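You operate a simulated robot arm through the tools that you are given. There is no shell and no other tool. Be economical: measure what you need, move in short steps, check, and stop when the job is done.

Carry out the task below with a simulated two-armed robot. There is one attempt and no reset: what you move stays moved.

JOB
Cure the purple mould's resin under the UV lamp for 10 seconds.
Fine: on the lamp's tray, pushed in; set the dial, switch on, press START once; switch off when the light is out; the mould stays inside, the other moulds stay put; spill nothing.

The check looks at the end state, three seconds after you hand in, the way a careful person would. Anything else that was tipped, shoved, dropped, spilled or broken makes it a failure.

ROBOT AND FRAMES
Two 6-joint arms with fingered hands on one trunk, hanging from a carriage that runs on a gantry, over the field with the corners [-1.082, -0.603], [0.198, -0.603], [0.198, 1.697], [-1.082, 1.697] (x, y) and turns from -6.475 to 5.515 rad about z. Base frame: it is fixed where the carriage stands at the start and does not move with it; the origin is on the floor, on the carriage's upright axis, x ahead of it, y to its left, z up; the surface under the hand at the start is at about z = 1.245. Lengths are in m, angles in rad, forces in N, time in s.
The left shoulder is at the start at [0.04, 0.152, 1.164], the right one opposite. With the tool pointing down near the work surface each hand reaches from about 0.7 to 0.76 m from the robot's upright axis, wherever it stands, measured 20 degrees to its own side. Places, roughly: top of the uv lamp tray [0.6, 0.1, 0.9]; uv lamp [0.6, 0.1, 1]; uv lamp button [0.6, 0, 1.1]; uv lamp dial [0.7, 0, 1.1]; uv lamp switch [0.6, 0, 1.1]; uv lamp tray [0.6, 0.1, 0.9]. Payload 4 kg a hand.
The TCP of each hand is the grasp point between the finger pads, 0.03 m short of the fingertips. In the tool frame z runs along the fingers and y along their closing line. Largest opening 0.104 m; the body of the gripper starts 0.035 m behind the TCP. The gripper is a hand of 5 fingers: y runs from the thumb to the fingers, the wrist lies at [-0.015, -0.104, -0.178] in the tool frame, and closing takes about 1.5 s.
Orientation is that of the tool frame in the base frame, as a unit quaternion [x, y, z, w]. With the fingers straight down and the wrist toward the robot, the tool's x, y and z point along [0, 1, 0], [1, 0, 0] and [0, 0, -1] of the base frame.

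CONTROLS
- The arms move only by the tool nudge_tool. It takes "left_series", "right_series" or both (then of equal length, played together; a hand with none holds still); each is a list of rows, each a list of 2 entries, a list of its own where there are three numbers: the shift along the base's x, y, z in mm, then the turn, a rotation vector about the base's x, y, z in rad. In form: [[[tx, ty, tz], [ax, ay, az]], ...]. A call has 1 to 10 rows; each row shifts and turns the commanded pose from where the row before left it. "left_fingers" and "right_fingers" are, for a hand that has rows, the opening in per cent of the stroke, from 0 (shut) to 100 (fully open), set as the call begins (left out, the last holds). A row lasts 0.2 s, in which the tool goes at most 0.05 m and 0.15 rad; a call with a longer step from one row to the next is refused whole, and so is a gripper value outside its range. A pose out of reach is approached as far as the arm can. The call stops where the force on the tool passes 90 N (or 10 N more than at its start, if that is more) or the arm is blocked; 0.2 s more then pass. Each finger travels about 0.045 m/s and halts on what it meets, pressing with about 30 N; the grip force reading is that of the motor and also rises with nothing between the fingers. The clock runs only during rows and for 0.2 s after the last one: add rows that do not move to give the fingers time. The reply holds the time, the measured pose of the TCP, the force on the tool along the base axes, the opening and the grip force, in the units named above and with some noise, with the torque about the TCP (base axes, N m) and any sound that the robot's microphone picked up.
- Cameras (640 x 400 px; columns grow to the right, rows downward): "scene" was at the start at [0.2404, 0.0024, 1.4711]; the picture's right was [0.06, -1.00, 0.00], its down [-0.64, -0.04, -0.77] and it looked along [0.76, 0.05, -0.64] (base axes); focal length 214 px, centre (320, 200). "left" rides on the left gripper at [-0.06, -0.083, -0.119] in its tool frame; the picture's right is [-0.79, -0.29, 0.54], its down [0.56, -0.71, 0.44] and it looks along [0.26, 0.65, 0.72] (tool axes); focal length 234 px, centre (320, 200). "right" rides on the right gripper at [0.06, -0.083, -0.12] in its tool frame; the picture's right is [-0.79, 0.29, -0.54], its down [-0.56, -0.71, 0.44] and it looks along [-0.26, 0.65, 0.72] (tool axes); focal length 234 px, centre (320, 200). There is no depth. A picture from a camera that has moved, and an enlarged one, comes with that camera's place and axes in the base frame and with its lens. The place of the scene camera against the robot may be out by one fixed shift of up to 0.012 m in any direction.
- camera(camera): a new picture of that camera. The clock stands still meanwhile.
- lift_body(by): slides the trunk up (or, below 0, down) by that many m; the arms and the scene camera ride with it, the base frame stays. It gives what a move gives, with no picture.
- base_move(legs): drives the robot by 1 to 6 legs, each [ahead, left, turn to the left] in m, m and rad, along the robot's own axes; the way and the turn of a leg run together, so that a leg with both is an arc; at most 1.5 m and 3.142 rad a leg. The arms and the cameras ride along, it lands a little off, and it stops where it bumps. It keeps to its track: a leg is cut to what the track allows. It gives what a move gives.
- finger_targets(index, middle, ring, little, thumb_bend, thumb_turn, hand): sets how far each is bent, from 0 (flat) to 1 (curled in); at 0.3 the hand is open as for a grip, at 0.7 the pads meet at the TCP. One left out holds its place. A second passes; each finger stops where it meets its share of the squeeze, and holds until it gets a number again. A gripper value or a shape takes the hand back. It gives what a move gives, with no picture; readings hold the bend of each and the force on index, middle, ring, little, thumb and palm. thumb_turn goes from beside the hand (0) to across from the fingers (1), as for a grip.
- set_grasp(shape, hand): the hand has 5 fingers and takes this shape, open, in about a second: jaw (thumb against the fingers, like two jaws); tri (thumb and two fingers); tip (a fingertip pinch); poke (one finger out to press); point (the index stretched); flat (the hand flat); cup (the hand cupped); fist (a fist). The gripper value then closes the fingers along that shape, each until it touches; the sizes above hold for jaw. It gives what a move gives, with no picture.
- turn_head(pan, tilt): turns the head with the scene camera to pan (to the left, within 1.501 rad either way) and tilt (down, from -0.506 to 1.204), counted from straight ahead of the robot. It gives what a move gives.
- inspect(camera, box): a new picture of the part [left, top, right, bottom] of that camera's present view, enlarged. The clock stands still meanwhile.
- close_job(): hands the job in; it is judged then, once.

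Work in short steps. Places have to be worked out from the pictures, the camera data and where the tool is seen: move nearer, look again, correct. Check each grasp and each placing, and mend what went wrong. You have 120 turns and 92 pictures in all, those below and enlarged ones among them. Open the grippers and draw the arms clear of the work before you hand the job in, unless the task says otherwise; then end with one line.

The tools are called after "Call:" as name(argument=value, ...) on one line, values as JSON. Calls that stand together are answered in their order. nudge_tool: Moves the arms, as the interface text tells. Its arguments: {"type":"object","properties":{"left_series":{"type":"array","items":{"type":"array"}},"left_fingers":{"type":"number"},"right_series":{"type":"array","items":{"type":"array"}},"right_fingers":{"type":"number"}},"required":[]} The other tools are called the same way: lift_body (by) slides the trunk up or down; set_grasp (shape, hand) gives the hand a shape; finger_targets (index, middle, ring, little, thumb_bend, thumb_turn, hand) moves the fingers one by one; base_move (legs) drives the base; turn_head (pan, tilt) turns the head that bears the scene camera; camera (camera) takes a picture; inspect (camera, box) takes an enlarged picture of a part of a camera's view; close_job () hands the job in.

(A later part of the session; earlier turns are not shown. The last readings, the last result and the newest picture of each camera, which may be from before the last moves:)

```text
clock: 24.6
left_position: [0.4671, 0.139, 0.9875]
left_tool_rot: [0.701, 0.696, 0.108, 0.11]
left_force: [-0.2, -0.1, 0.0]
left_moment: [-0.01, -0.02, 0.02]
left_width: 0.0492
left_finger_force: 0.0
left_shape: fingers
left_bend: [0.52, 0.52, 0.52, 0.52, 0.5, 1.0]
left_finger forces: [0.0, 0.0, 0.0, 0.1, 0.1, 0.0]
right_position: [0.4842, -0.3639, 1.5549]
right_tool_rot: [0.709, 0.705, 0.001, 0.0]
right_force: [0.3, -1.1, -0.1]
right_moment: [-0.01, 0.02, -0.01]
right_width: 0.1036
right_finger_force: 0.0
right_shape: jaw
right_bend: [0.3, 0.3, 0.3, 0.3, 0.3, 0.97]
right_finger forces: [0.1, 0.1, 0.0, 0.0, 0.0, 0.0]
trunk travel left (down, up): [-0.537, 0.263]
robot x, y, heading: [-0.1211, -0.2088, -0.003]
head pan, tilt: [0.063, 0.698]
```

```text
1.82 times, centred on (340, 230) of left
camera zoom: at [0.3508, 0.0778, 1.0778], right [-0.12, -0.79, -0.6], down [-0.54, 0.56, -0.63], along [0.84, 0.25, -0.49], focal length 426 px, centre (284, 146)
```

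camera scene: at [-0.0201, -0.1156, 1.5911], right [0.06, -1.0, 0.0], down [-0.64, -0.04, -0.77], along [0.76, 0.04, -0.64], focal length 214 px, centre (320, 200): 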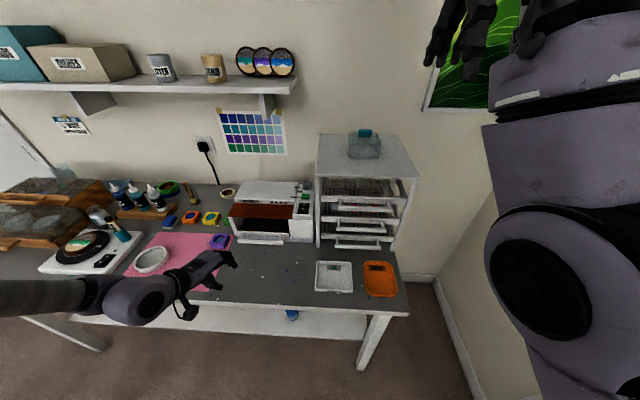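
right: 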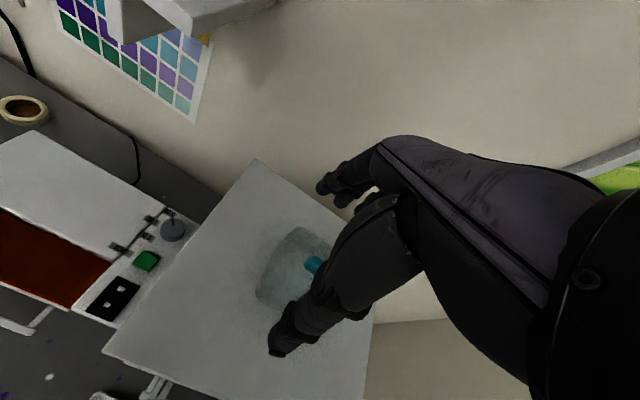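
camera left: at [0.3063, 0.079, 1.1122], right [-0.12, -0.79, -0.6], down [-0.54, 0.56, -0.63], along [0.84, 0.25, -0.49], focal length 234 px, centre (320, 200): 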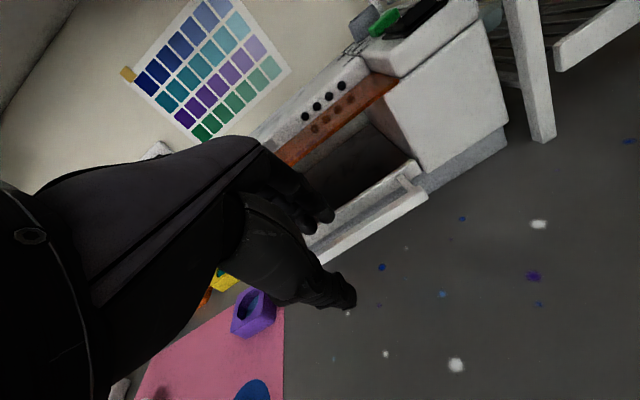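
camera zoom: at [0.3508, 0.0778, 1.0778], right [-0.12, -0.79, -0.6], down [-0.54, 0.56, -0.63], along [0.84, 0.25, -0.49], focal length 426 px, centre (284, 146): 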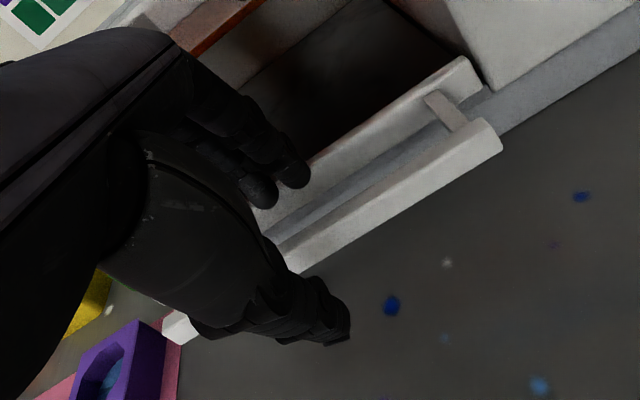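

No contact yet; I continue down about 25 mm in small steps.

Call:
nudge_tool(left_series=[[[0, 0, -9], [0, 0, 0]], [[0, 0, -9], [0, 0, 0]], [[0, 0, -7], [0, 0, 0]], [[0, 0, 0], [0, 0, 0]]])

Call:
inspect(camera="left", box=[200, 120, 480, 340])

```text
clock: 25.6
left_position: [0.4665, 0.1363, 0.9641]
left_tool_rot: [0.701, 0.697, 0.108, 0.109]
left_force: [0.1, 0.4, 1.1]
left_moment: [-0.02, 0.03, 0.01]
left_width: 0.0491
left_finger_force: 0.0
left_shape: fingers
left_bend: [0.52, 0.52, 0.52, 0.52, 0.5, 1.0]
left_finger forces: [0.0, 0.0, 0.1, 0.1, 0.0, 0.0]
right_position: [0.4849, -0.3645, 1.5557]
right_tool_rot: [0.709, 0.705, 0.0, 0.0]
right_force: [-0.2, -0.3, 0.8]
right_moment: [-0.02, 0.04, -0.02]
right_width: 0.1036
right_finger_force: 0.0
right_shape: jaw
right_bend: [0.3, 0.3, 0.3, 0.3, 0.3, 0.97]
right_finger forces: [0.1, 0.0, 0.1, 0.0, 0.0, 0.0]
trunk travel left (down, up): [-0.537, 0.263]
robot x, y, heading: [-0.1182, -0.2103, -0.008]
head pan, tilt: [0.063, 0.698]
```

```text
1.82 times, centred on (340, 230) of left
camera zoom: at [0.3503, 0.0777, 1.0525], right [-0.12, -0.79, -0.6], down [-0.54, 0.56, -0.63], along [0.84, 0.25, -0.49], focal length 426 px, centre (284, 146)
```

zoom: 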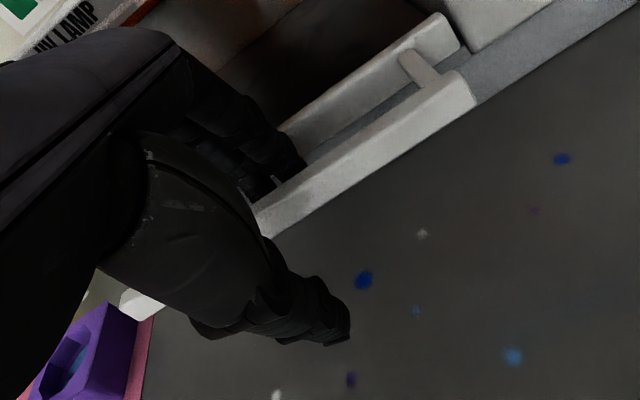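

The fingertips are now behind the bar. I close the fingers onto it.

Call:
finger_targets(hand="left", index=0.7, middle=0.7, ring=0.7, little=0.7, thumb_bend=0.65)

```text
clock: 26.6
left_position: [0.4669, 0.1361, 0.9638]
left_tool_rot: [0.701, 0.697, 0.108, 0.11]
left_force: [-0.6, 0.7, 0.3]
left_moment: [0.0, -0.02, -0.07]
left_width: 0.008
left_finger_force: 0.2
left_shape: fingers
left_bend: [0.7, 0.7, 0.7, 0.69, 0.65, 1.0]
left_finger forces: [0.1, 0.0, 0.0, 0.4, 0.1, 0.0]
right_position: [0.4849, -0.3636, 1.5549]
right_tool_rot: [0.709, 0.705, 0.0, 0.0]
right_force: [-0.2, 0.0, -0.2]
right_moment: [-0.02, 0.02, -0.01]
right_width: 0.1039
right_finger_force: 0.1
right_shape: jaw
right_bend: [0.3, 0.3, 0.3, 0.3, 0.3, 0.97]
right_finger forces: [0.1, 0.0, 0.0, 0.1, 0.0, 0.0]
trunk travel left (down, up): [-0.537, 0.263]
robot x, y, heading: [-0.1166, -0.205, -0.007]
head pan, tilt: [0.063, 0.698]
```

Little contact force, so the bar is at most lightly held. I pull back a short 2 cm and check whether the tray follows.

Call:
nudge_tool(left_series=[[[-10, 0, 0], [0, 0, 0]], [[-10, 0, 0], [0, 0, 0]], [[0, 0, 0], [0, 0, 0]]])

Call:
inspect(camera="left", box=[200, 120, 480, 340])

Call:
inspect(camera="scene", box=[160, 180, 300, 290])

```text
clock: 27.4
left_position: [0.4472, 0.1374, 0.9629]
left_tool_rot: [0.701, 0.697, 0.108, 0.11]
left_force: [0.8, -1.3, -0.3]
left_moment: [0.01, 0.02, -0.04]
left_width: 0.0081
left_finger_force: 0.0
left_shape: fingers
left_bend: [0.7, 0.7, 0.7, 0.69, 0.65, 1.0]
left_finger forces: [0.1, 0.0, 0.0, 0.6, 0.2, 0.1]
right_position: [0.4853, -0.3644, 1.5551]
right_tool_rot: [0.709, 0.705, 0.001, -0.001]
right_force: [0.1, -0.6, 0.4]
right_moment: [0.06, 0.02, -0.01]
right_width: 0.1039
right_finger_force: 0.0
right_shape: jaw
right_bend: [0.3, 0.3, 0.3, 0.3, 0.3, 0.97]
right_finger forces: [0.0, 0.0, 0.1, 0.0, 0.1, 0.0]
trunk travel left (down, up): [-0.537, 0.263]
robot x, y, heading: [-0.1187, -0.2097, -0.003]
head pan, tilt: [0.063, 0.698]
```

```text
1.82 times, centred on (340, 230) of left
camera zoom: at [0.3303, 0.0782, 1.0526], right [-0.11, -0.79, -0.6], down [-0.54, 0.56, -0.63], along [0.84, 0.25, -0.49], focal length 426 px, centre (284, 146)
```

zoom: 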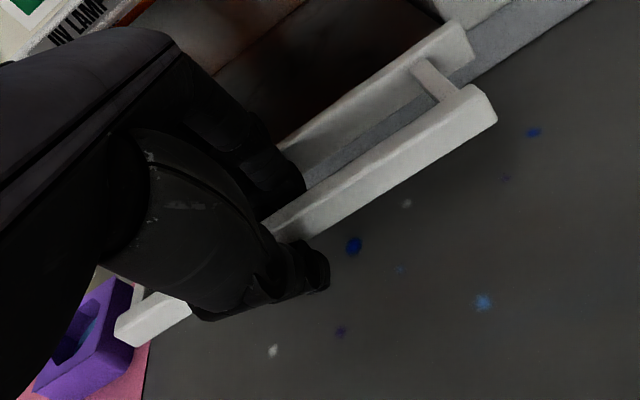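

```text
3.64 times, centred on (230, 235) of scene
camera zoom: at [0.1225, -0.2068, 1.5911], right [0.06, -1.0, 0.0], down [-0.64, -0.04, -0.77], along [0.76, 0.04, -0.64], focal length 780 px, centre (647, 73)
```

zoom: 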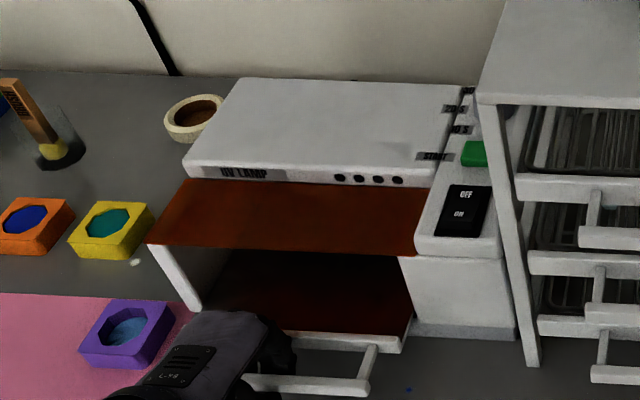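

The tray follows freely. I pull it out a further 0.10 m with the base.

Call:
base_move(legs=[[-0.1, 0, 0]])

Call:
camera(camera="scene")

Call:
camera(camera="left")

```text
clock: 28.6
left_position: [0.3474, 0.1373, 0.9633]
left_tool_rot: [0.701, 0.696, 0.108, 0.111]
left_force: [-0.3, 0.1, -0.7]
left_moment: [0.01, 0.02, -0.01]
left_width: 0.0085
left_finger_force: 0.5
left_shape: fingers
left_bend: [0.7, 0.7, 0.7, 0.7, 0.64, 1.0]
left_finger forces: [0.0, 0.0, 0.2, 0.0, 0.5, 0.0]
right_position: [0.3856, -0.364, 1.5554]
right_tool_rot: [0.709, 0.705, 0.0, 0.0]
right_force: [-0.7, 0.0, -0.5]
right_moment: [0.01, 0.01, -0.05]
right_width: 0.1038
right_finger_force: 0.1
right_shape: jaw
right_bend: [0.3, 0.3, 0.3, 0.3, 0.3, 0.97]
right_finger forces: [0.0, 0.0, 0.0, 0.0, 0.0, 0.1]
trunk travel left (down, up): [-0.537, 0.263]
robot x, y, heading: [-0.2181, -0.2105, -0.007]
head pan, tilt: [0.063, 0.698]
```

```text
61 pictures are left
camera scene: at [0.0229, -0.2065, 1.591], right [0.06, -1.0, 0.0], down [-0.64, -0.04, -0.77], along [0.76, 0.04, -0.64], focal length 214 px, centre (320, 200)
```

scene: 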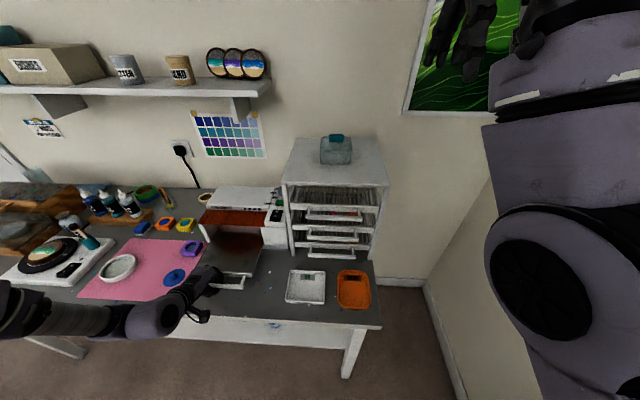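

```text
60 pictures are left
camera left: at [0.2306, 0.0785, 1.0522], right [-0.12, -0.79, -0.6], down [-0.54, 0.56, -0.63], along [0.84, 0.25, -0.49], focal length 234 px, centre (320, 200)
```

left: 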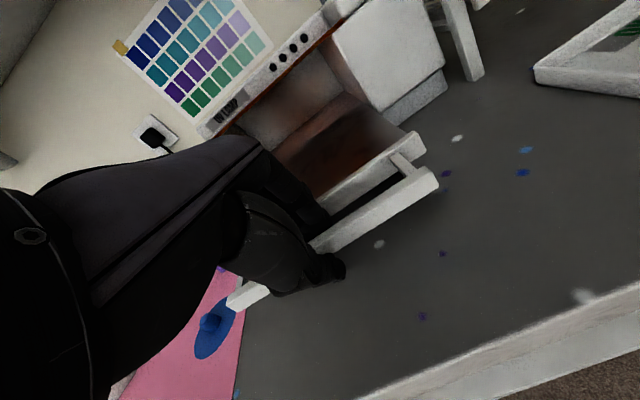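

The tray is out by about 12 cm. I open the fingers and lift straight up off the bar.

Call:
finger_targets(hand="left", index=0.54, middle=0.54, ring=0.54, little=0.54, thumb_bend=0.45)

Call:
nudge_tool(left_series=[[[0, 0, 20], [0, 0, 0]], [[0, 0, 25], [0, 0, 0]], [[0, 0, 25], [0, 0, 0]], [[0, 0, 0], [0, 0, 0]]])

Call:
lift_body(by=0.1)

Call:
camera(camera="left")

Call:
inspect(camera="scene", box=[140, 180, 320, 320])

```text
clock: 29.6
left_position: [0.3474, 0.1381, 0.9628]
left_tool_rot: [0.701, 0.697, 0.107, 0.109]
left_force: [0.4, -0.1, 0.4]
left_moment: [0.02, 0.01, 0.01]
left_width: 0.0528
left_finger_force: 0.0
left_shape: fingers
left_bend: [0.54, 0.54, 0.54, 0.54, 0.45, 0.99]
left_finger forces: [0.0, 0.1, 0.0, 0.0, 0.1, 0.1]
right_position: [0.3857, -0.3636, 1.5546]
right_tool_rot: [0.71, 0.705, 0.0, 0.0]
right_force: [0.0, 0.3, 0.3]
right_moment: [0.02, -0.03, -0.02]
right_width: 0.1037
right_finger_force: 0.0
right_shape: jaw
right_bend: [0.3, 0.3, 0.3, 0.3, 0.3, 0.97]
right_finger forces: [0.1, 0.1, 0.0, 0.0, 0.0, 0.0]
trunk travel left (down, up): [-0.537, 0.263]
robot x, y, heading: [-0.218, -0.2082, -0.004]
head pan, tilt: [0.063, 0.698]
```

```text
clock: 30.6
left_position: [0.346, 0.1391, 1.0333]
left_tool_rot: [0.702, 0.696, 0.107, 0.11]
left_force: [0.2, 0.2, 0.5]
left_moment: [-0.02, 0.0, 0.02]
left_width: 0.0529
left_finger_force: 0.0
left_shape: fingers
left_bend: [0.54, 0.54, 0.54, 0.54, 0.45, 0.99]
left_finger forces: [0.0, 0.0, 0.0, 0.1, 0.0, 0.0]
right_position: [0.3865, -0.3637, 1.5543]
right_tool_rot: [0.708, 0.706, 0.0, 0.0]
right_force: [0.3, 0.3, -0.1]
right_moment: [0.01, 0.0, -0.01]
right_width: 0.1036
right_finger_force: 0.1
right_shape: jaw
right_bend: [0.3, 0.3, 0.3, 0.3, 0.3, 0.97]
right_finger forces: [0.0, 0.0, 0.0, 0.0, 0.0, 0.0]
trunk travel left (down, up): [-0.537, 0.263]
robot x, y, heading: [-0.2176, -0.2047, -0.006]
head pan, tilt: [0.063, 0.698]
```

```text
clock: 31.9
left_position: [0.3467, 0.1389, 1.1328]
left_tool_rot: [0.701, 0.696, 0.108, 0.109]
left_force: [0.4, 0.6, 0.0]
left_moment: [0.0, 0.0, -0.02]
left_width: 0.0528
left_finger_force: 0.0
left_shape: fingers
left_bend: [0.54, 0.54, 0.54, 0.54, 0.45, 0.99]
left_finger forces: [0.0, 0.0, 0.1, 0.2, 0.0, 0.0]
right_position: [0.3855, -0.3638, 1.6532]
right_tool_rot: [0.71, 0.705, 0.0, -0.001]
right_force: [-0.2, -0.2, 0.5]
right_moment: [0.02, 0.01, 0.0]
right_width: 0.1037
right_finger_force: 0.0
right_shape: jaw
right_bend: [0.3, 0.3, 0.3, 0.3, 0.3, 0.97]
right_finger forces: [0.0, 0.1, 0.1, 0.1, 0.1, 0.1]
trunk travel left (down, up): [-0.637, 0.163]
robot x, y, heading: [-0.218, -0.2048, -0.005]
head pan, tilt: [0.063, 0.698]
```

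```text
59 pictures are left
camera left: at [0.2297, 0.0802, 1.2223], right [-0.12, -0.79, -0.6], down [-0.54, 0.56, -0.63], along [0.84, 0.25, -0.49], focal length 234 px, centre (320, 200)
```

left: 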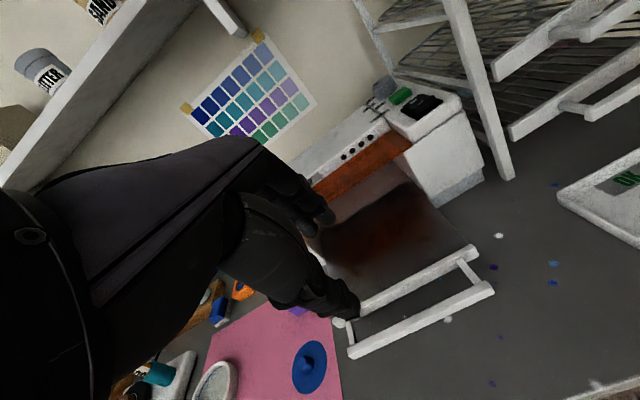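

```text
2.86 times, centred on (230, 250) of scene
camera zoom: at [0.023, -0.2065, 1.691], right [0.06, -1.0, 0.0], down [-0.64, -0.04, -0.77], along [0.76, 0.04, -0.64], focal length 613 px, centre (577, 57)
```

zoom: 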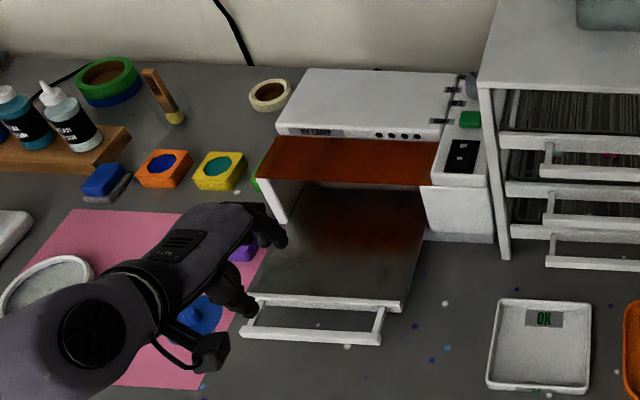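

The tray is a flat plate with a lip, well exposed. Now the mould: I level the hand, open the jaw and drive left then ahead, ending above the mould at about (.50,.32).

Call:
nudge_tool(left_series=[[[0, 0, 0], [0, 0.15, 0]], [[0, 0, 0], [0, 0.15, 0]], [[0, 0, 0], [0, 0, 0]]])

Call:
set_grasp(hand="left", shape="jaw")

Call:
base_move(legs=[[0, 0.18, 0], [0.09, 0, 0]])

Call:
camera(camera="left")

Call:
camera(camera="scene")

```text
clock: 32.7
left_position: [0.3473, 0.1381, 1.1335]
left_tool_rot: [0.709, 0.705, 0.001, 0.004]
left_force: [0.9, 0.1, 0.3]
left_moment: [0.04, 0.04, 0.0]
left_width: 0.053
left_finger_force: 0.0
left_shape: fingers
left_bend: [0.54, 0.54, 0.54, 0.54, 0.45, 0.99]
left_finger forces: [0.0, 0.0, 0.0, 0.0, 0.0, 0.1]
right_position: [0.3843, -0.3642, 1.6547]
right_tool_rot: [0.709, 0.706, 0.0, 0.0]
right_force: [0.1, 0.3, 0.2]
right_moment: [0.0, -0.02, -0.05]
right_width: 0.1034
right_finger_force: 0.1
right_shape: jaw
right_bend: [0.3, 0.3, 0.3, 0.3, 0.3, 0.97]
right_finger forces: [0.1, 0.0, 0.1, 0.1, 0.0, 0.0]
trunk travel left (down, up): [-0.637, 0.163]
robot x, y, heading: [-0.2153, -0.2081, -0.004]
head pan, tilt: [0.063, 0.698]
```

```text
clock: 33.6
left_position: [0.3461, 0.1394, 1.1333]
left_tool_rot: [0.709, 0.705, 0.002, 0.004]
left_force: [-0.9, 0.2, 0.0]
left_moment: [-0.01, -0.01, -0.02]
left_width: 0.1036
left_finger_force: 0.0
left_shape: jaw
left_bend: [0.3, 0.3, 0.3, 0.3, 0.3, 0.97]
left_finger forces: [0.1, 0.0, 0.0, 0.0, 0.1, 0.0]
right_position: [0.3849, -0.3643, 1.6539]
right_tool_rot: [0.709, 0.705, 0.0, 0.0]
right_force: [-0.9, 0.6, 0.2]
right_moment: [0.02, 0.0, 0.03]
right_width: 0.1037
right_finger_force: 0.0
right_shape: jaw
right_bend: [0.3, 0.3, 0.3, 0.3, 0.3, 0.97]
right_finger forces: [0.0, 0.0, 0.0, 0.0, 0.0, 0.0]
trunk travel left (down, up): [-0.637, 0.163]
robot x, y, heading: [-0.2198, -0.2059, -0.01]
head pan, tilt: [0.063, 0.698]
```

```text
clock: 35.8
left_position: [0.4376, 0.3145, 1.1337]
left_tool_rot: [0.71, 0.705, 0.002, 0.004]
left_force: [0.2, 0.3, 0.1]
left_moment: [0.0, -0.03, 0.01]
left_width: 0.104
left_finger_force: 0.0
left_shape: jaw
left_bend: [0.3, 0.3, 0.3, 0.3, 0.3, 0.97]
left_finger forces: [0.1, 0.0, 0.0, 0.1, 0.0, 0.0]
right_position: [0.4762, -0.189, 1.656]
right_tool_rot: [0.709, 0.705, 0.0, 0.0]
right_force: [0.4, 0.1, 0.3]
right_moment: [0.0, -0.02, 0.03]
right_width: 0.1038
right_finger_force: 0.1
right_shape: jaw
right_bend: [0.3, 0.3, 0.3, 0.3, 0.3, 0.97]
right_finger forces: [0.0, 0.1, 0.1, 0.0, 0.1, 0.0]
trunk travel left (down, up): [-0.637, 0.163]
robot x, y, heading: [-0.1253, -0.0321, -0.006]
head pan, tilt: [0.063, 0.698]
```

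```text
57 pictures are left
camera left: at [0.3533, 0.2551, 1.2528], right [-0.29, -0.79, -0.54], down [-0.7, 0.56, -0.44], along [0.65, 0.25, -0.71], focal length 234 px, centre (320, 200)
```

left: 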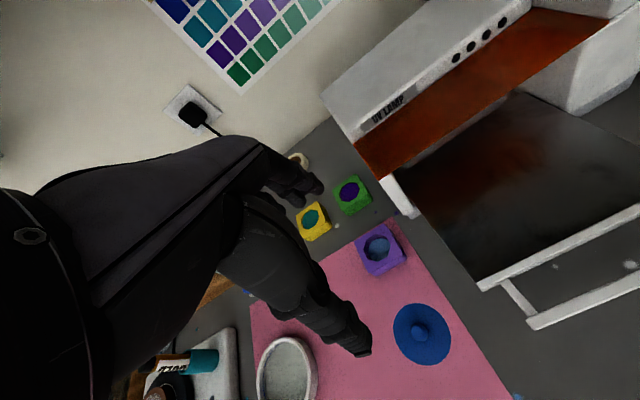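

```text
56 pictures are left
camera scene: at [0.115, -0.0313, 1.6911], right [0.06, -1.0, 0.0], down [-0.64, -0.04, -0.77], along [0.76, 0.04, -0.64], focal length 214 px, centre (320, 200)
```

scene: 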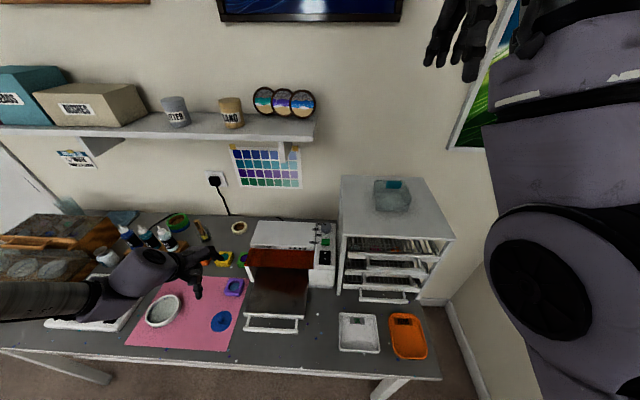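

Mould centre again comes out at about (.510,.313), edges aligned with the axes. I move ahead and lower to z≈1.0 above it.

Call:
base_move(legs=[[0.073, 0.003, 0]])

Call:
lift_body(by=-0.12)

Call:
camera(camera="left")

Call:
inspect(camera="scene", box=[140, 170, 320, 310])

```text
clock: 36.9
left_position: [0.5102, 0.3165, 1.1328]
left_tool_rot: [0.71, 0.704, 0.002, 0.005]
left_force: [-0.5, 0.0, 0.2]
left_moment: [0.02, 0.0, -0.03]
left_width: 0.1036
left_finger_force: 0.0
left_shape: jaw
left_bend: [0.3, 0.3, 0.3, 0.3, 0.3, 0.97]
left_finger forces: [0.0, 0.0, 0.1, 0.0, 0.1, 0.0]
right_position: [0.5501, -0.1864, 1.6547]
right_tool_rot: [0.71, 0.704, 0.001, 0.0]
right_force: [0.2, -0.2, -0.3]
right_moment: [0.01, -0.04, -0.01]
right_width: 0.1037
right_finger_force: 0.1
right_shape: jaw
right_bend: [0.3, 0.3, 0.3, 0.3, 0.3, 0.97]
right_finger forces: [0.0, 0.1, 0.0, 0.0, 0.0, 0.0]
trunk travel left (down, up): [-0.637, 0.163]
robot x, y, heading: [-0.0534, -0.0298, -0.005]
head pan, tilt: [0.063, 0.698]
```

```text
clock: 38.4
left_position: [0.5095, 0.3177, 1.0128]
left_tool_rot: [0.71, 0.704, 0.001, 0.005]
left_force: [-0.2, 0.8, 1.2]
left_moment: [0.04, 0.03, 0.01]
left_width: 0.1034
left_finger_force: 0.1
left_shape: jaw
left_bend: [0.3, 0.3, 0.3, 0.3, 0.3, 0.97]
left_finger forces: [0.0, 0.0, 0.1, 0.1, 0.1, 0.0]
right_position: [0.5499, -0.1863, 1.5358]
right_tool_rot: [0.709, 0.705, 0.0, 0.0]
right_force: [-0.1, 0.2, -0.4]
right_moment: [-0.01, 0.0, 0.01]
right_width: 0.1038
right_finger_force: 0.1
right_shape: jaw
right_bend: [0.3, 0.3, 0.3, 0.3, 0.3, 0.97]
right_finger forces: [0.0, 0.1, 0.0, 0.1, 0.0, 0.0]
trunk travel left (down, up): [-0.517, 0.283]
robot x, y, heading: [-0.0532, -0.0279, -0.006]
head pan, tilt: [0.063, 0.698]
```

```text
55 pictures are left
camera left: at [0.4255, 0.2581, 1.1329], right [-0.29, -0.79, -0.54], down [-0.7, 0.56, -0.44], along [0.65, 0.25, -0.71], focal length 234 px, centre (320, 200)
```

left: 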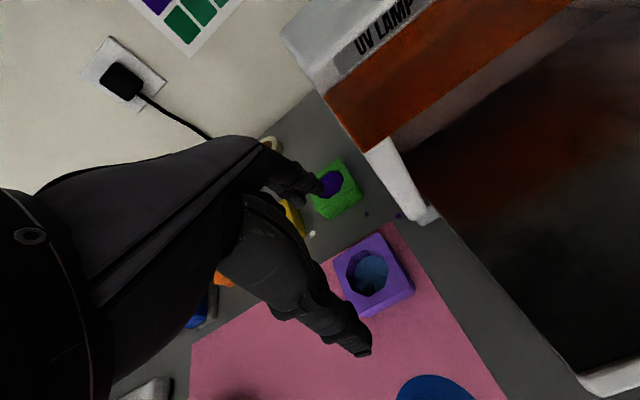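

```text
2.86 times, centred on (230, 240) of scene
camera zoom: at [0.1874, -0.0285, 1.5712], right [0.06, -1.0, 0.0], down [-0.64, -0.04, -0.77], along [0.76, 0.04, -0.64], focal length 613 px, centre (577, 86)
```

zoom: 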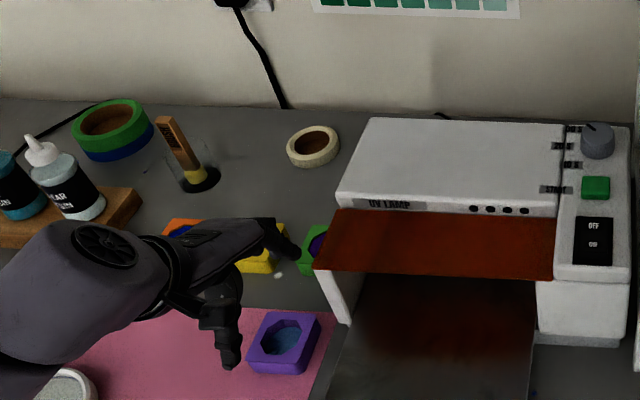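

Two left views agree: mould top at (.507,.312,.926), about 5 cm square. I centre and lower with the arm (force guarded) to z≈.932.

Call:
nudge_tool(left_series=[[[-2, -4, -20], [0, 0, 0]], [[0, 0, -20], [0, 0, 0]], [[0, 0, -20], [0, 0, 0]], [[0, 0, -15], [0, 0, 0]], [[0, 0, 0], [0, 0, 0]]])

Call:
camera(camera="left")

Call:
inspect(camera="scene", box=[180, 220, 280, 310])

```text
clock: 39.5
left_position: [0.5073, 0.3118, 0.9375]
left_tool_rot: [0.71, 0.705, 0.001, 0.004]
left_force: [0.2, 0.2, -0.2]
left_moment: [0.01, 0.01, -0.01]
left_width: 0.1035
left_finger_force: 0.0
left_shape: jaw
left_bend: [0.3, 0.3, 0.3, 0.3, 0.3, 0.97]
left_finger forces: [0.0, 0.0, 0.1, 0.1, 0.0, 0.0]
right_position: [0.549, -0.1861, 1.5344]
right_tool_rot: [0.709, 0.705, 0.0, 0.001]
right_force: [0.3, 0.2, -0.1]
right_moment: [-0.03, 0.0, 0.0]
right_width: 0.1036
right_finger_force: 0.0
right_shape: jaw
right_bend: [0.3, 0.3, 0.3, 0.3, 0.3, 0.97]
right_finger forces: [0.0, 0.1, 0.0, 0.1, 0.1, 0.0]
trunk travel left (down, up): [-0.517, 0.283]
robot x, y, heading: [-0.0561, -0.0272, -0.01]
head pan, tilt: [0.063, 0.698]
```

```text
53 pictures are left
camera left: at [0.4222, 0.2535, 1.0573], right [-0.29, -0.79, -0.54], down [-0.7, 0.56, -0.44], along [0.65, 0.25, -0.71], focal length 234 px, centre (320, 200)
```

left: 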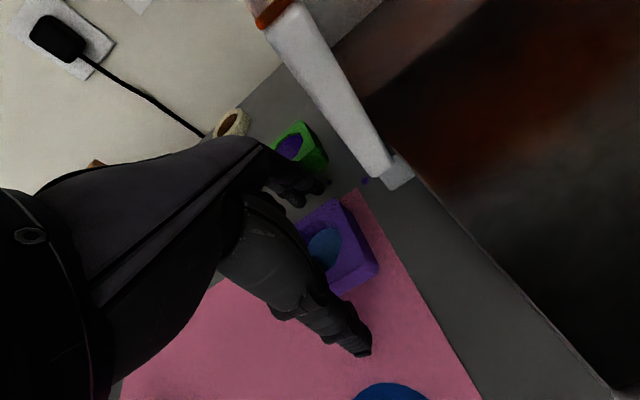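

```text
4.44 times, centred on (230, 265) of scene
camera zoom: at [0.1873, -0.0285, 1.5711], right [0.06, -1.0, 0.0], down [-0.64, -0.04, -0.77], along [0.76, 0.04, -0.64], focal length 953 px, centre (720, -89)
```

zoom: 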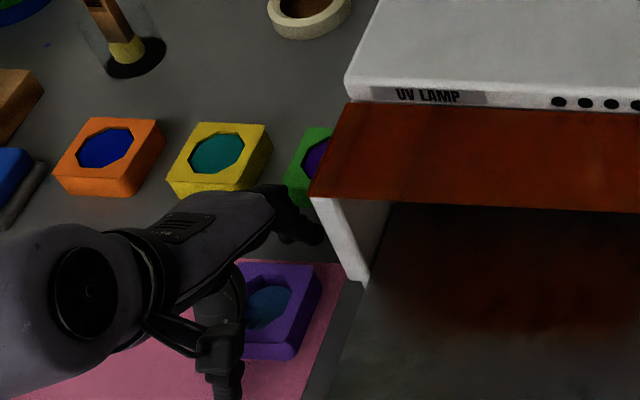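

I zoom in to check the mould's offset between the fingers before closing.

Call:
inspect(camera="left", box=[240, 140, 420, 380])

```text
1.67 times, centred on (330, 260) of left
camera zoom: at [0.4222, 0.2535, 1.0573], right [-0.29, -0.79, -0.54], down [-0.7, 0.56, -0.44], along [0.65, 0.25, -0.71], focal length 390 px, centre (303, 100)
```

zoom: 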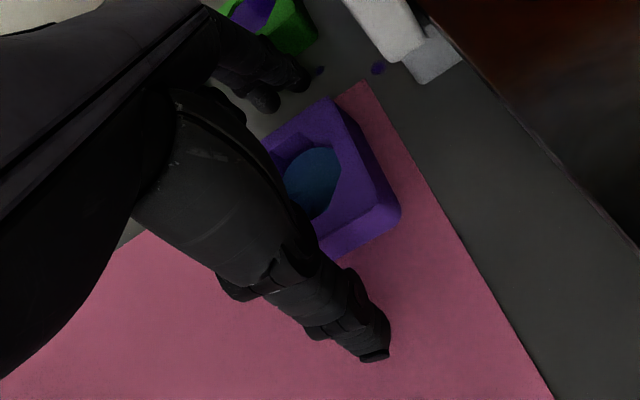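

The corners put the mould centre at (.506,.316), well between the fingers. I lower 4 mm more and close.

Call:
nudge_tool(left_series=[[[0, 2, -4], [0, 0, 0]], [[0, 0, 0], [0, 0, 0]]])

Call:
nudge_tool(left_series=[[[0, 0, 0], [0, 0, 0]], [[0, 0, 0], [0, 0, 0]], [[0, 0, 0], [0, 0, 0]], [[0, 0, 0], [0, 0, 0]], [[0, 0, 0], [0, 0, 0]], [[0, 0, 0], [0, 0, 0]], [[0, 0, 0], [0, 0, 0]]], left_fingers=20)

Call:
inspect(camera="left", box=[240, 140, 420, 380])

```text
clock: 40.1
left_position: [0.5074, 0.316, 0.9335]
left_tool_rot: [0.709, 0.705, 0.001, 0.004]
left_force: [0.2, 0.3, -0.3]
left_moment: [0.04, 0.0, -0.01]
left_width: 0.1038
left_finger_force: 0.0
left_shape: jaw
left_bend: [0.3, 0.3, 0.3, 0.3, 0.3, 0.97]
left_finger forces: [0.0, 0.1, 0.1, 0.0, 0.0, 0.0]
right_position: [0.5494, -0.1861, 1.5341]
right_tool_rot: [0.708, 0.706, 0.0, 0.0]
right_force: [0.4, 0.2, -0.3]
right_moment: [-0.02, 0.0, -0.03]
right_width: 0.1038
right_finger_force: 0.0
right_shape: jaw
right_bend: [0.3, 0.3, 0.3, 0.3, 0.3, 0.97]
right_finger forces: [0.1, 0.0, 0.0, 0.0, 0.0, 0.0]
trunk travel left (down, up): [-0.517, 0.283]
robot x, y, heading: [-0.0536, -0.0291, -0.005]
head pan, tilt: [0.063, 0.698]
```

```text
clock: 41.8
left_position: [0.5071, 0.3147, 0.9339]
left_tool_rot: [0.71, 0.704, 0.001, 0.004]
left_force: [0.2, -0.4, 0.5]
left_moment: [-0.01, -0.02, 0.0]
left_width: 0.052
left_finger_force: 30.2
left_shape: jaw
left_bend: [0.74, 0.47, 0.45, 0.71, 0.66, 0.99]
left_finger forces: [15.0, 8.3, 3.4, 0.0, 26.8, 0.0]
right_position: [0.5498, -0.1864, 1.534]
right_tool_rot: [0.709, 0.705, 0.001, 0.0]
right_force: [-0.4, 0.8, 0.3]
right_moment: [0.01, 0.02, 0.03]
right_width: 0.1034
right_finger_force: 0.1
right_shape: jaw
right_bend: [0.3, 0.3, 0.3, 0.3, 0.3, 0.97]
right_finger forces: [0.1, 0.0, 0.1, 0.1, 0.1, 0.1]
trunk travel left (down, up): [-0.517, 0.283]
robot x, y, heading: [-0.0533, -0.0274, -0.003]
head pan, tilt: [0.063, 0.698]
```

```text
1.67 times, centred on (330, 260) of left
camera zoom: at [0.4223, 0.2562, 1.0531], right [-0.29, -0.79, -0.54], down [-0.7, 0.56, -0.44], along [0.65, 0.25, -0.71], focal length 390 px, centre (303, 100)
```

zoom: 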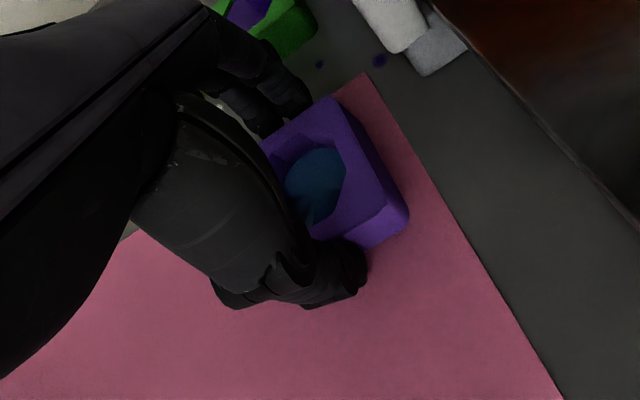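

Gripped at 52 mm with 30 N. I lift slowly and check it stays level.

Call:
nudge_tool(left_series=[[[0, 0, 6], [0, 0, 0]], [[0, 0, 8], [0, 0, 0]], [[0, 0, 8], [0, 0, 0]], [[0, 0, 8], [0, 0, 0]], [[0, 0, 0], [0, 0, 0]]])

Call:
inspect(camera="scene", box=[180, 220, 280, 310])

Call:
inspect(camera="left", box=[240, 140, 420, 380])

```text
clock: 43.0
left_position: [0.5085, 0.3155, 0.9655]
left_tool_rot: [0.71, 0.704, 0.002, 0.005]
left_force: [0.2, 0.2, -1.3]
left_moment: [-0.01, -0.03, -0.01]
left_width: 0.0522
left_finger_force: 30.5
left_shape: jaw
left_bend: [0.74, 0.47, 0.45, 0.71, 0.66, 0.99]
left_finger forces: [15.1, 8.3, 3.3, 0.1, 26.9, 0.0]
right_position: [0.5497, -0.1869, 1.5352]
right_tool_rot: [0.709, 0.705, 0.001, 0.0]
right_force: [-0.9, 0.0, 0.7]
right_moment: [0.03, 0.0, 0.05]
right_width: 0.1035
right_finger_force: 0.0
right_shape: jaw
right_bend: [0.3, 0.3, 0.3, 0.3, 0.3, 0.97]
right_finger forces: [0.0, 0.1, 0.0, 0.0, 0.0, 0.0]
trunk travel left (down, up): [-0.517, 0.283]
robot x, y, heading: [-0.05, -0.0272, -0.002]
head pan, tilt: [0.063, 0.698]
```

```text
4.44 times, centred on (230, 265) of scene
camera zoom: at [0.1873, -0.0285, 1.5711], right [0.06, -1.0, 0.0], down [-0.64, -0.04, -0.77], along [0.76, 0.04, -0.64], focal length 953 px, centre (720, -89)
```

zoom: 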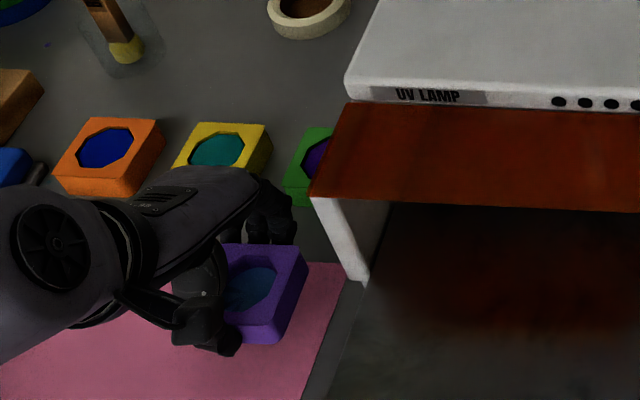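

```text
1.67 times, centred on (330, 260) of left
camera zoom: at [0.4234, 0.2563, 1.0842], right [-0.29, -0.79, -0.54], down [-0.7, 0.56, -0.44], along [0.65, 0.25, -0.71], focal length 390 px, centre (303, 100)
```

zoom: 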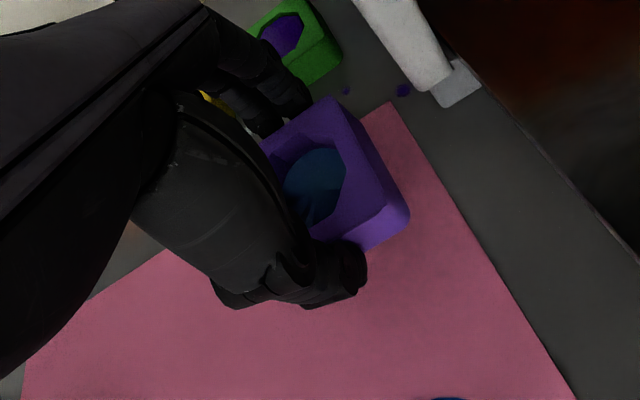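

The mould is held level. I raise a bit by trunk, then back away from the lamp, across to the tray's y, keeping it upright.

Call:
lift_body(by=0.06)

Call:
base_move(legs=[[-0.1, 0, 0]])

Call:
base_move(legs=[[0, -0.09, 0], [0, -0.09, 0]])

Call:
camera(camera="left")

Call:
inspect(camera="scene", box=[160, 180, 340, 320])

```text
clock: 44.0
left_position: [0.5078, 0.3159, 1.0242]
left_tool_rot: [0.71, 0.705, 0.001, 0.006]
left_force: [0.1, 0.2, -1.0]
left_moment: [-0.02, -0.04, -0.01]
left_width: 0.0518
left_finger_force: 29.6
left_shape: jaw
left_bend: [0.74, 0.47, 0.45, 0.71, 0.66, 0.99]
left_finger forces: [15.2, 8.3, 3.4, 0.1, 26.9, 0.0]
right_position: [0.5505, -0.1875, 1.5948]
right_tool_rot: [0.709, 0.705, -0.001, 0.0]
right_force: [-0.1, -0.8, 0.3]
right_moment: [0.02, 0.02, -0.01]
right_width: 0.1036
right_finger_force: 0.1
right_shape: jaw
right_bend: [0.3, 0.3, 0.3, 0.3, 0.3, 0.97]
right_finger forces: [0.0, 0.0, 0.1, 0.0, 0.0, 0.0]
trunk travel left (down, up): [-0.577, 0.223]
robot x, y, heading: [-0.0532, -0.0305, -0.006]
head pan, tilt: [0.063, 0.698]
```

```text
clock: 45.1
left_position: [0.4069, 0.3153, 1.025]
left_tool_rot: [0.709, 0.705, 0.002, 0.005]
left_force: [0.9, 0.2, -0.7]
left_moment: [0.02, -0.02, -0.02]
left_width: 0.0518
left_finger_force: 29.9
left_shape: jaw
left_bend: [0.74, 0.47, 0.45, 0.71, 0.66, 0.99]
left_finger forces: [15.1, 8.3, 3.5, 0.0, 27.0, 0.0]
right_position: [0.4479, -0.1871, 1.5947]
right_tool_rot: [0.708, 0.706, 0.0, 0.0]
right_force: [0.1, 0.3, -0.6]
right_moment: [0.01, 0.02, 0.0]
right_width: 0.1037
right_finger_force: 0.1
right_shape: jaw
right_bend: [0.3, 0.3, 0.3, 0.3, 0.3, 0.97]
right_finger forces: [0.1, 0.1, 0.0, 0.1, 0.0, 0.1]
trunk travel left (down, up): [-0.577, 0.223]
robot x, y, heading: [-0.1534, -0.0292, -0.002]
head pan, tilt: [0.063, 0.698]
```

```text
clock: 46.9
left_position: [0.4068, 0.1336, 1.0256]
left_tool_rot: [0.71, 0.704, 0.001, 0.005]
left_force: [-0.5, 0.6, -1.4]
left_moment: [-0.03, 0.01, -0.02]
left_width: 0.0519
left_finger_force: 30.5
left_shape: jaw
left_bend: [0.74, 0.47, 0.45, 0.71, 0.66, 0.99]
left_finger forces: [15.1, 8.3, 3.5, 0.0, 27.0, 0.0]
right_position: [0.4481, -0.3661, 1.5945]
right_tool_rot: [0.71, 0.705, 0.0, 0.0]
right_force: [0.4, -0.8, 0.1]
right_moment: [0.01, 0.03, -0.02]
right_width: 0.1035
right_finger_force: 0.0
right_shape: jaw
right_bend: [0.3, 0.3, 0.3, 0.3, 0.3, 0.97]
right_finger forces: [0.1, 0.0, 0.1, 0.0, 0.1, 0.0]
trunk travel left (down, up): [-0.577, 0.223]
robot x, y, heading: [-0.1544, -0.2089, -0.006]
head pan, tilt: [0.063, 0.698]
```

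```text
47 pictures are left
camera left: at [0.3217, 0.076, 1.1441], right [-0.29, -0.79, -0.54], down [-0.7, 0.56, -0.44], along [0.66, 0.25, -0.71], focal length 234 px, centre (320, 200)
```

left: 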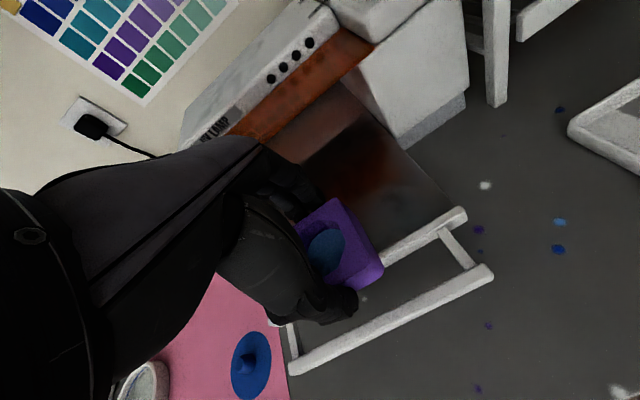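

```text
2.86 times, centred on (250, 250) of scene
camera zoom: at [0.0852, -0.2084, 1.6311], right [0.06, -1.0, 0.0], down [-0.64, -0.04, -0.77], along [0.76, 0.04, -0.64], focal length 613 px, centre (520, 57)
```

zoom: 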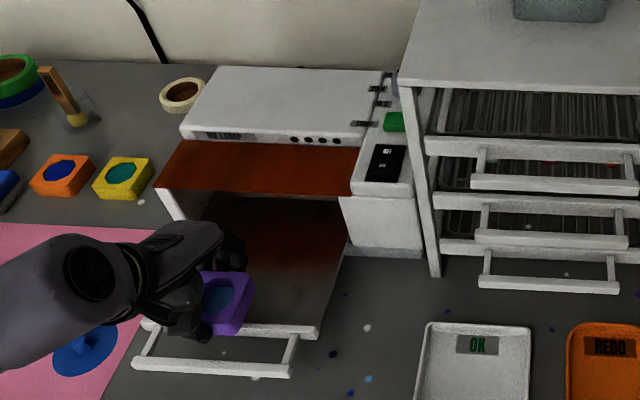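

The lip top is at about z .944, x≈.40. I lower to z≈1.0 (mould bottom at .96) and go ahead 4 cm, then check clearance to the shield.

Call:
nudge_tool(left_series=[[[0, 0, -9], [0, 0, 0]], [[0, 0, -9], [0, 0, 0]], [[0, 0, -8], [0, 0, 0]], [[0, 0, 0], [0, 0, 0]]])

Call:
base_move(legs=[[0.045, 0.005, 0]])

Call:
camera(camera="left")

Call:
inspect(camera="scene", box=[170, 190, 310, 300])

```text
clock: 47.9
left_position: [0.4061, 0.1347, 0.9976]
left_tool_rot: [0.71, 0.704, 0.003, 0.003]
left_force: [-1.0, -0.5, 0.0]
left_moment: [0.03, 0.01, 0.01]
left_width: 0.0521
left_finger_force: 30.5
left_shape: jaw
left_bend: [0.74, 0.47, 0.45, 0.71, 0.66, 0.99]
left_finger forces: [15.1, 8.3, 3.5, 0.0, 26.8, 0.0]
right_position: [0.4476, -0.3671, 1.5945]
right_tool_rot: [0.71, 0.704, 0.0, 0.0]
right_force: [0.3, -0.2, -0.4]
right_moment: [0.0, -0.03, -0.02]
right_width: 0.1038
right_finger_force: 0.2
right_shape: jaw
right_bend: [0.3, 0.3, 0.3, 0.3, 0.3, 0.97]
right_finger forces: [0.1, 0.0, 0.0, 0.0, 0.1, 0.1]
trunk travel left (down, up): [-0.577, 0.223]
robot x, y, heading: [-0.1565, -0.2082, -0.007]
head pan, tilt: [0.063, 0.698]
```

```text
clock: 48.8
left_position: [0.4515, 0.1395, 0.9988]
left_tool_rot: [0.71, 0.704, 0.002, 0.004]
left_force: [0.3, 0.3, 0.9]
left_moment: [-0.03, 0.01, 0.0]
left_width: 0.0518
left_finger_force: 30.2
left_shape: jaw
left_bend: [0.74, 0.47, 0.45, 0.71, 0.66, 0.99]
left_finger forces: [15.1, 8.3, 3.6, 0.0, 26.8, 0.0]
right_position: [0.4923, -0.363, 1.5952]
right_tool_rot: [0.709, 0.706, -0.001, 0.0]
right_force: [0.4, -0.3, -0.5]
right_moment: [-0.02, 0.02, 0.02]
right_width: 0.1036
right_finger_force: 0.0
right_shape: jaw
right_bend: [0.3, 0.3, 0.3, 0.3, 0.3, 0.97]
right_finger forces: [0.0, 0.0, 0.0, 0.0, 0.0, 0.0]
trunk travel left (down, up): [-0.577, 0.223]
robot x, y, heading: [-0.1125, -0.206, -0.007]
head pan, tilt: [0.063, 0.698]
```

```text
45 pictures are left
camera left: at [0.3671, 0.0808, 1.1173], right [-0.29, -0.79, -0.54], down [-0.7, 0.56, -0.44], along [0.66, 0.25, -0.71], focal length 234 px, centre (320, 200)
```

left: 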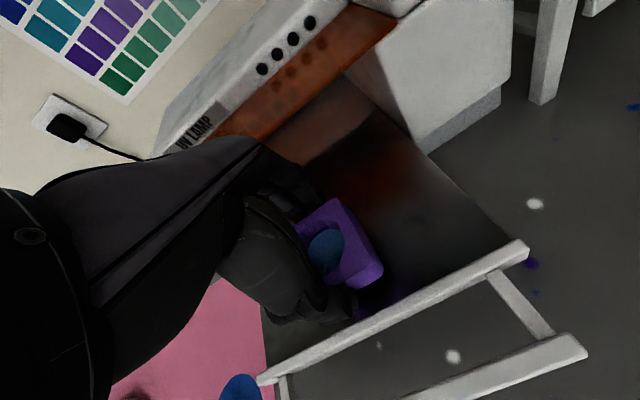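

```text
3.64 times, centred on (240, 245) of scene
camera zoom: at [0.1304, -0.2037, 1.6312], right [0.06, -1.0, 0.0], down [-0.64, -0.04, -0.77], along [0.76, 0.04, -0.64], focal length 780 px, centre (611, 36)
```

zoom: 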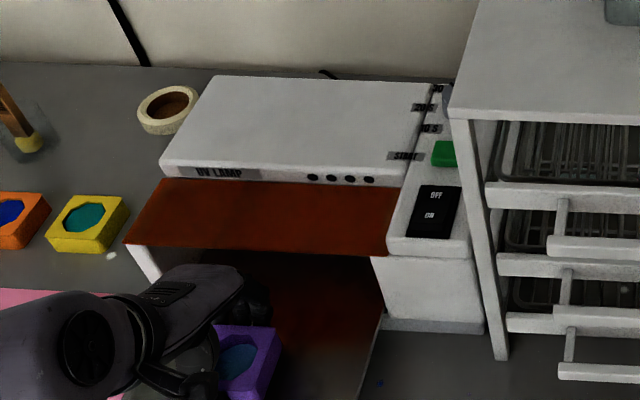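

The mould is over the tray with room to the lip and shield. I lower in small steps watching the force.

Call:
nudge_tool(left_series=[[[0, 0, -8], [0, 0, 0]], [[0, 0, -8], [0, 0, 0]], [[0, 0, -6], [0, 0, 0]], [[0, 0, 0], [0, 0, 0]]])

Call:
inspect(camera="left", box=[220, 140, 440, 380])

```text
clock: 49.8
left_position: [0.4557, 0.1396, 0.9785]
left_tool_rot: [0.71, 0.704, 0.004, 0.006]
left_force: [0.4, -4.3, 25.3]
left_moment: [-0.06, 0.21, -0.08]
left_width: 0.0528
left_finger_force: 30.2
left_shape: jaw
left_bend: [0.74, 0.47, 0.45, 0.71, 0.66, 0.99]
left_finger forces: [16.4, 9.7, 4.3, 0.1, 30.5, 0.1]
right_position: [0.4932, -0.3623, 1.5957]
right_tool_rot: [0.711, 0.703, 0.001, 0.001]
right_force: [-0.2, 0.6, -1.0]
right_moment: [0.0, 0.01, 0.0]
right_width: 0.104
right_finger_force: 0.0
right_shape: jaw
right_bend: [0.3, 0.3, 0.3, 0.3, 0.3, 0.97]
right_finger forces: [0.0, 0.1, 0.0, 0.0, 0.0, 0.1]
trunk travel left (down, up): [-0.577, 0.223]
robot x, y, heading: [-0.1087, -0.2027, -0.01]
head pan, tilt: [0.063, 0.698]
```

```text
1.67 times, centred on (330, 260) of left
camera zoom: at [0.3701, 0.0806, 1.0977], right [-0.29, -0.79, -0.54], down [-0.69, 0.56, -0.45], along [0.66, 0.25, -0.71], focal length 390 px, centre (303, 100)
```

zoom: 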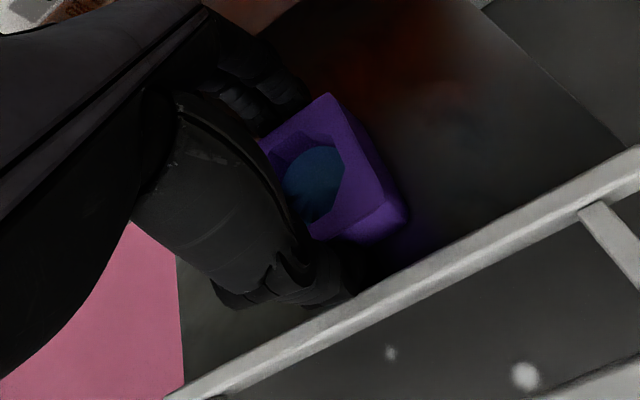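

Contact at 25 N: mould bottom on the tray (tray surface z≈.94). I back off 2 mm and then open the hand.

Call:
nudge_tool(left_series=[[[0, 0, 2], [0, 0, 0]], [[0, 0, 0], [0, 0, 0]]])

Call:
nudge_tool(left_series=[[[0, 0, 0], [0, 0, 0]], [[0, 0, 0], [0, 0, 0]], [[0, 0, 0], [0, 0, 0]], [[0, 0, 0], [0, 0, 0]]], left_fingers=75)

Call:
inspect(camera="left", box=[220, 140, 440, 380])

```text
clock: 50.4
left_position: [0.4546, 0.1395, 0.9805]
left_tool_rot: [0.71, 0.704, 0.003, 0.005]
left_force: [0.9, -4.1, 20.4]
left_moment: [-0.05, 0.1, -0.09]
left_width: 0.0526
left_finger_force: 29.6
left_shape: jaw
left_bend: [0.74, 0.47, 0.45, 0.71, 0.66, 0.99]
left_finger forces: [16.5, 9.7, 4.2, 0.0, 30.3, 0.0]
right_position: [0.493, -0.3622, 1.5967]
right_tool_rot: [0.709, 0.705, 0.0, 0.001]
right_force: [0.0, 0.0, -0.1]
right_moment: [0.0, 0.0, 0.01]
right_width: 0.1036
right_finger_force: 0.0
right_shape: jaw
right_bend: [0.3, 0.3, 0.3, 0.3, 0.3, 0.97]
right_finger forces: [0.0, 0.0, 0.0, 0.1, 0.0, 0.1]
trunk travel left (down, up): [-0.577, 0.223]
robot x, y, heading: [-0.1091, -0.2036, -0.01]
head pan, tilt: [0.063, 0.698]
```

```text
clock: 51.4
left_position: [0.4513, 0.1388, 0.9769]
left_tool_rot: [0.71, 0.704, 0.001, 0.004]
left_force: [-0.5, 0.7, 2.2]
left_moment: [0.07, -0.11, -0.01]
left_width: 0.0768
left_finger_force: 0.0
left_shape: jaw
left_bend: [0.27, 0.36, 0.33, 0.31, 0.54, 0.98]
left_finger forces: [0.0, 2.4, 0.1, 0.1, 0.0, 0.1]
right_position: [0.4922, -0.3622, 1.5942]
right_tool_rot: [0.71, 0.705, 0.001, 0.0]
right_force: [-0.2, -0.5, -0.1]
right_moment: [0.02, -0.02, 0.01]
right_width: 0.1038
right_finger_force: 0.1
right_shape: jaw
right_bend: [0.3, 0.3, 0.3, 0.3, 0.3, 0.97]
right_finger forces: [0.1, 0.0, 0.0, 0.0, 0.1, 0.0]
trunk travel left (down, up): [-0.577, 0.223]
robot x, y, heading: [-0.1067, -0.2036, -0.01]
head pan, tilt: [0.063, 0.698]
```

```text
1.67 times, centred on (330, 260) of left
camera zoom: at [0.3668, 0.0809, 1.097], right [-0.29, -0.79, -0.54], down [-0.7, 0.56, -0.44], along [0.65, 0.25, -0.71], focal length 390 px, centre (303, 100)
```

zoom: 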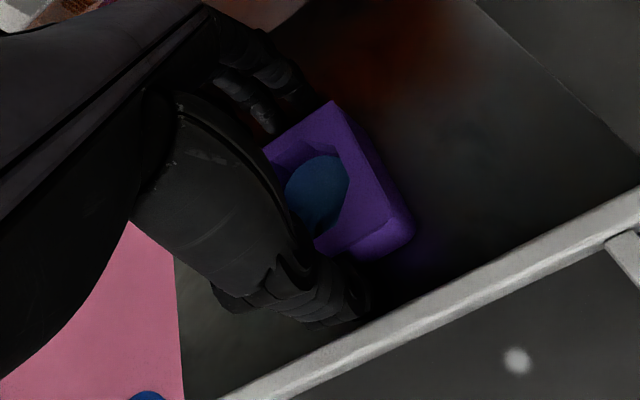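

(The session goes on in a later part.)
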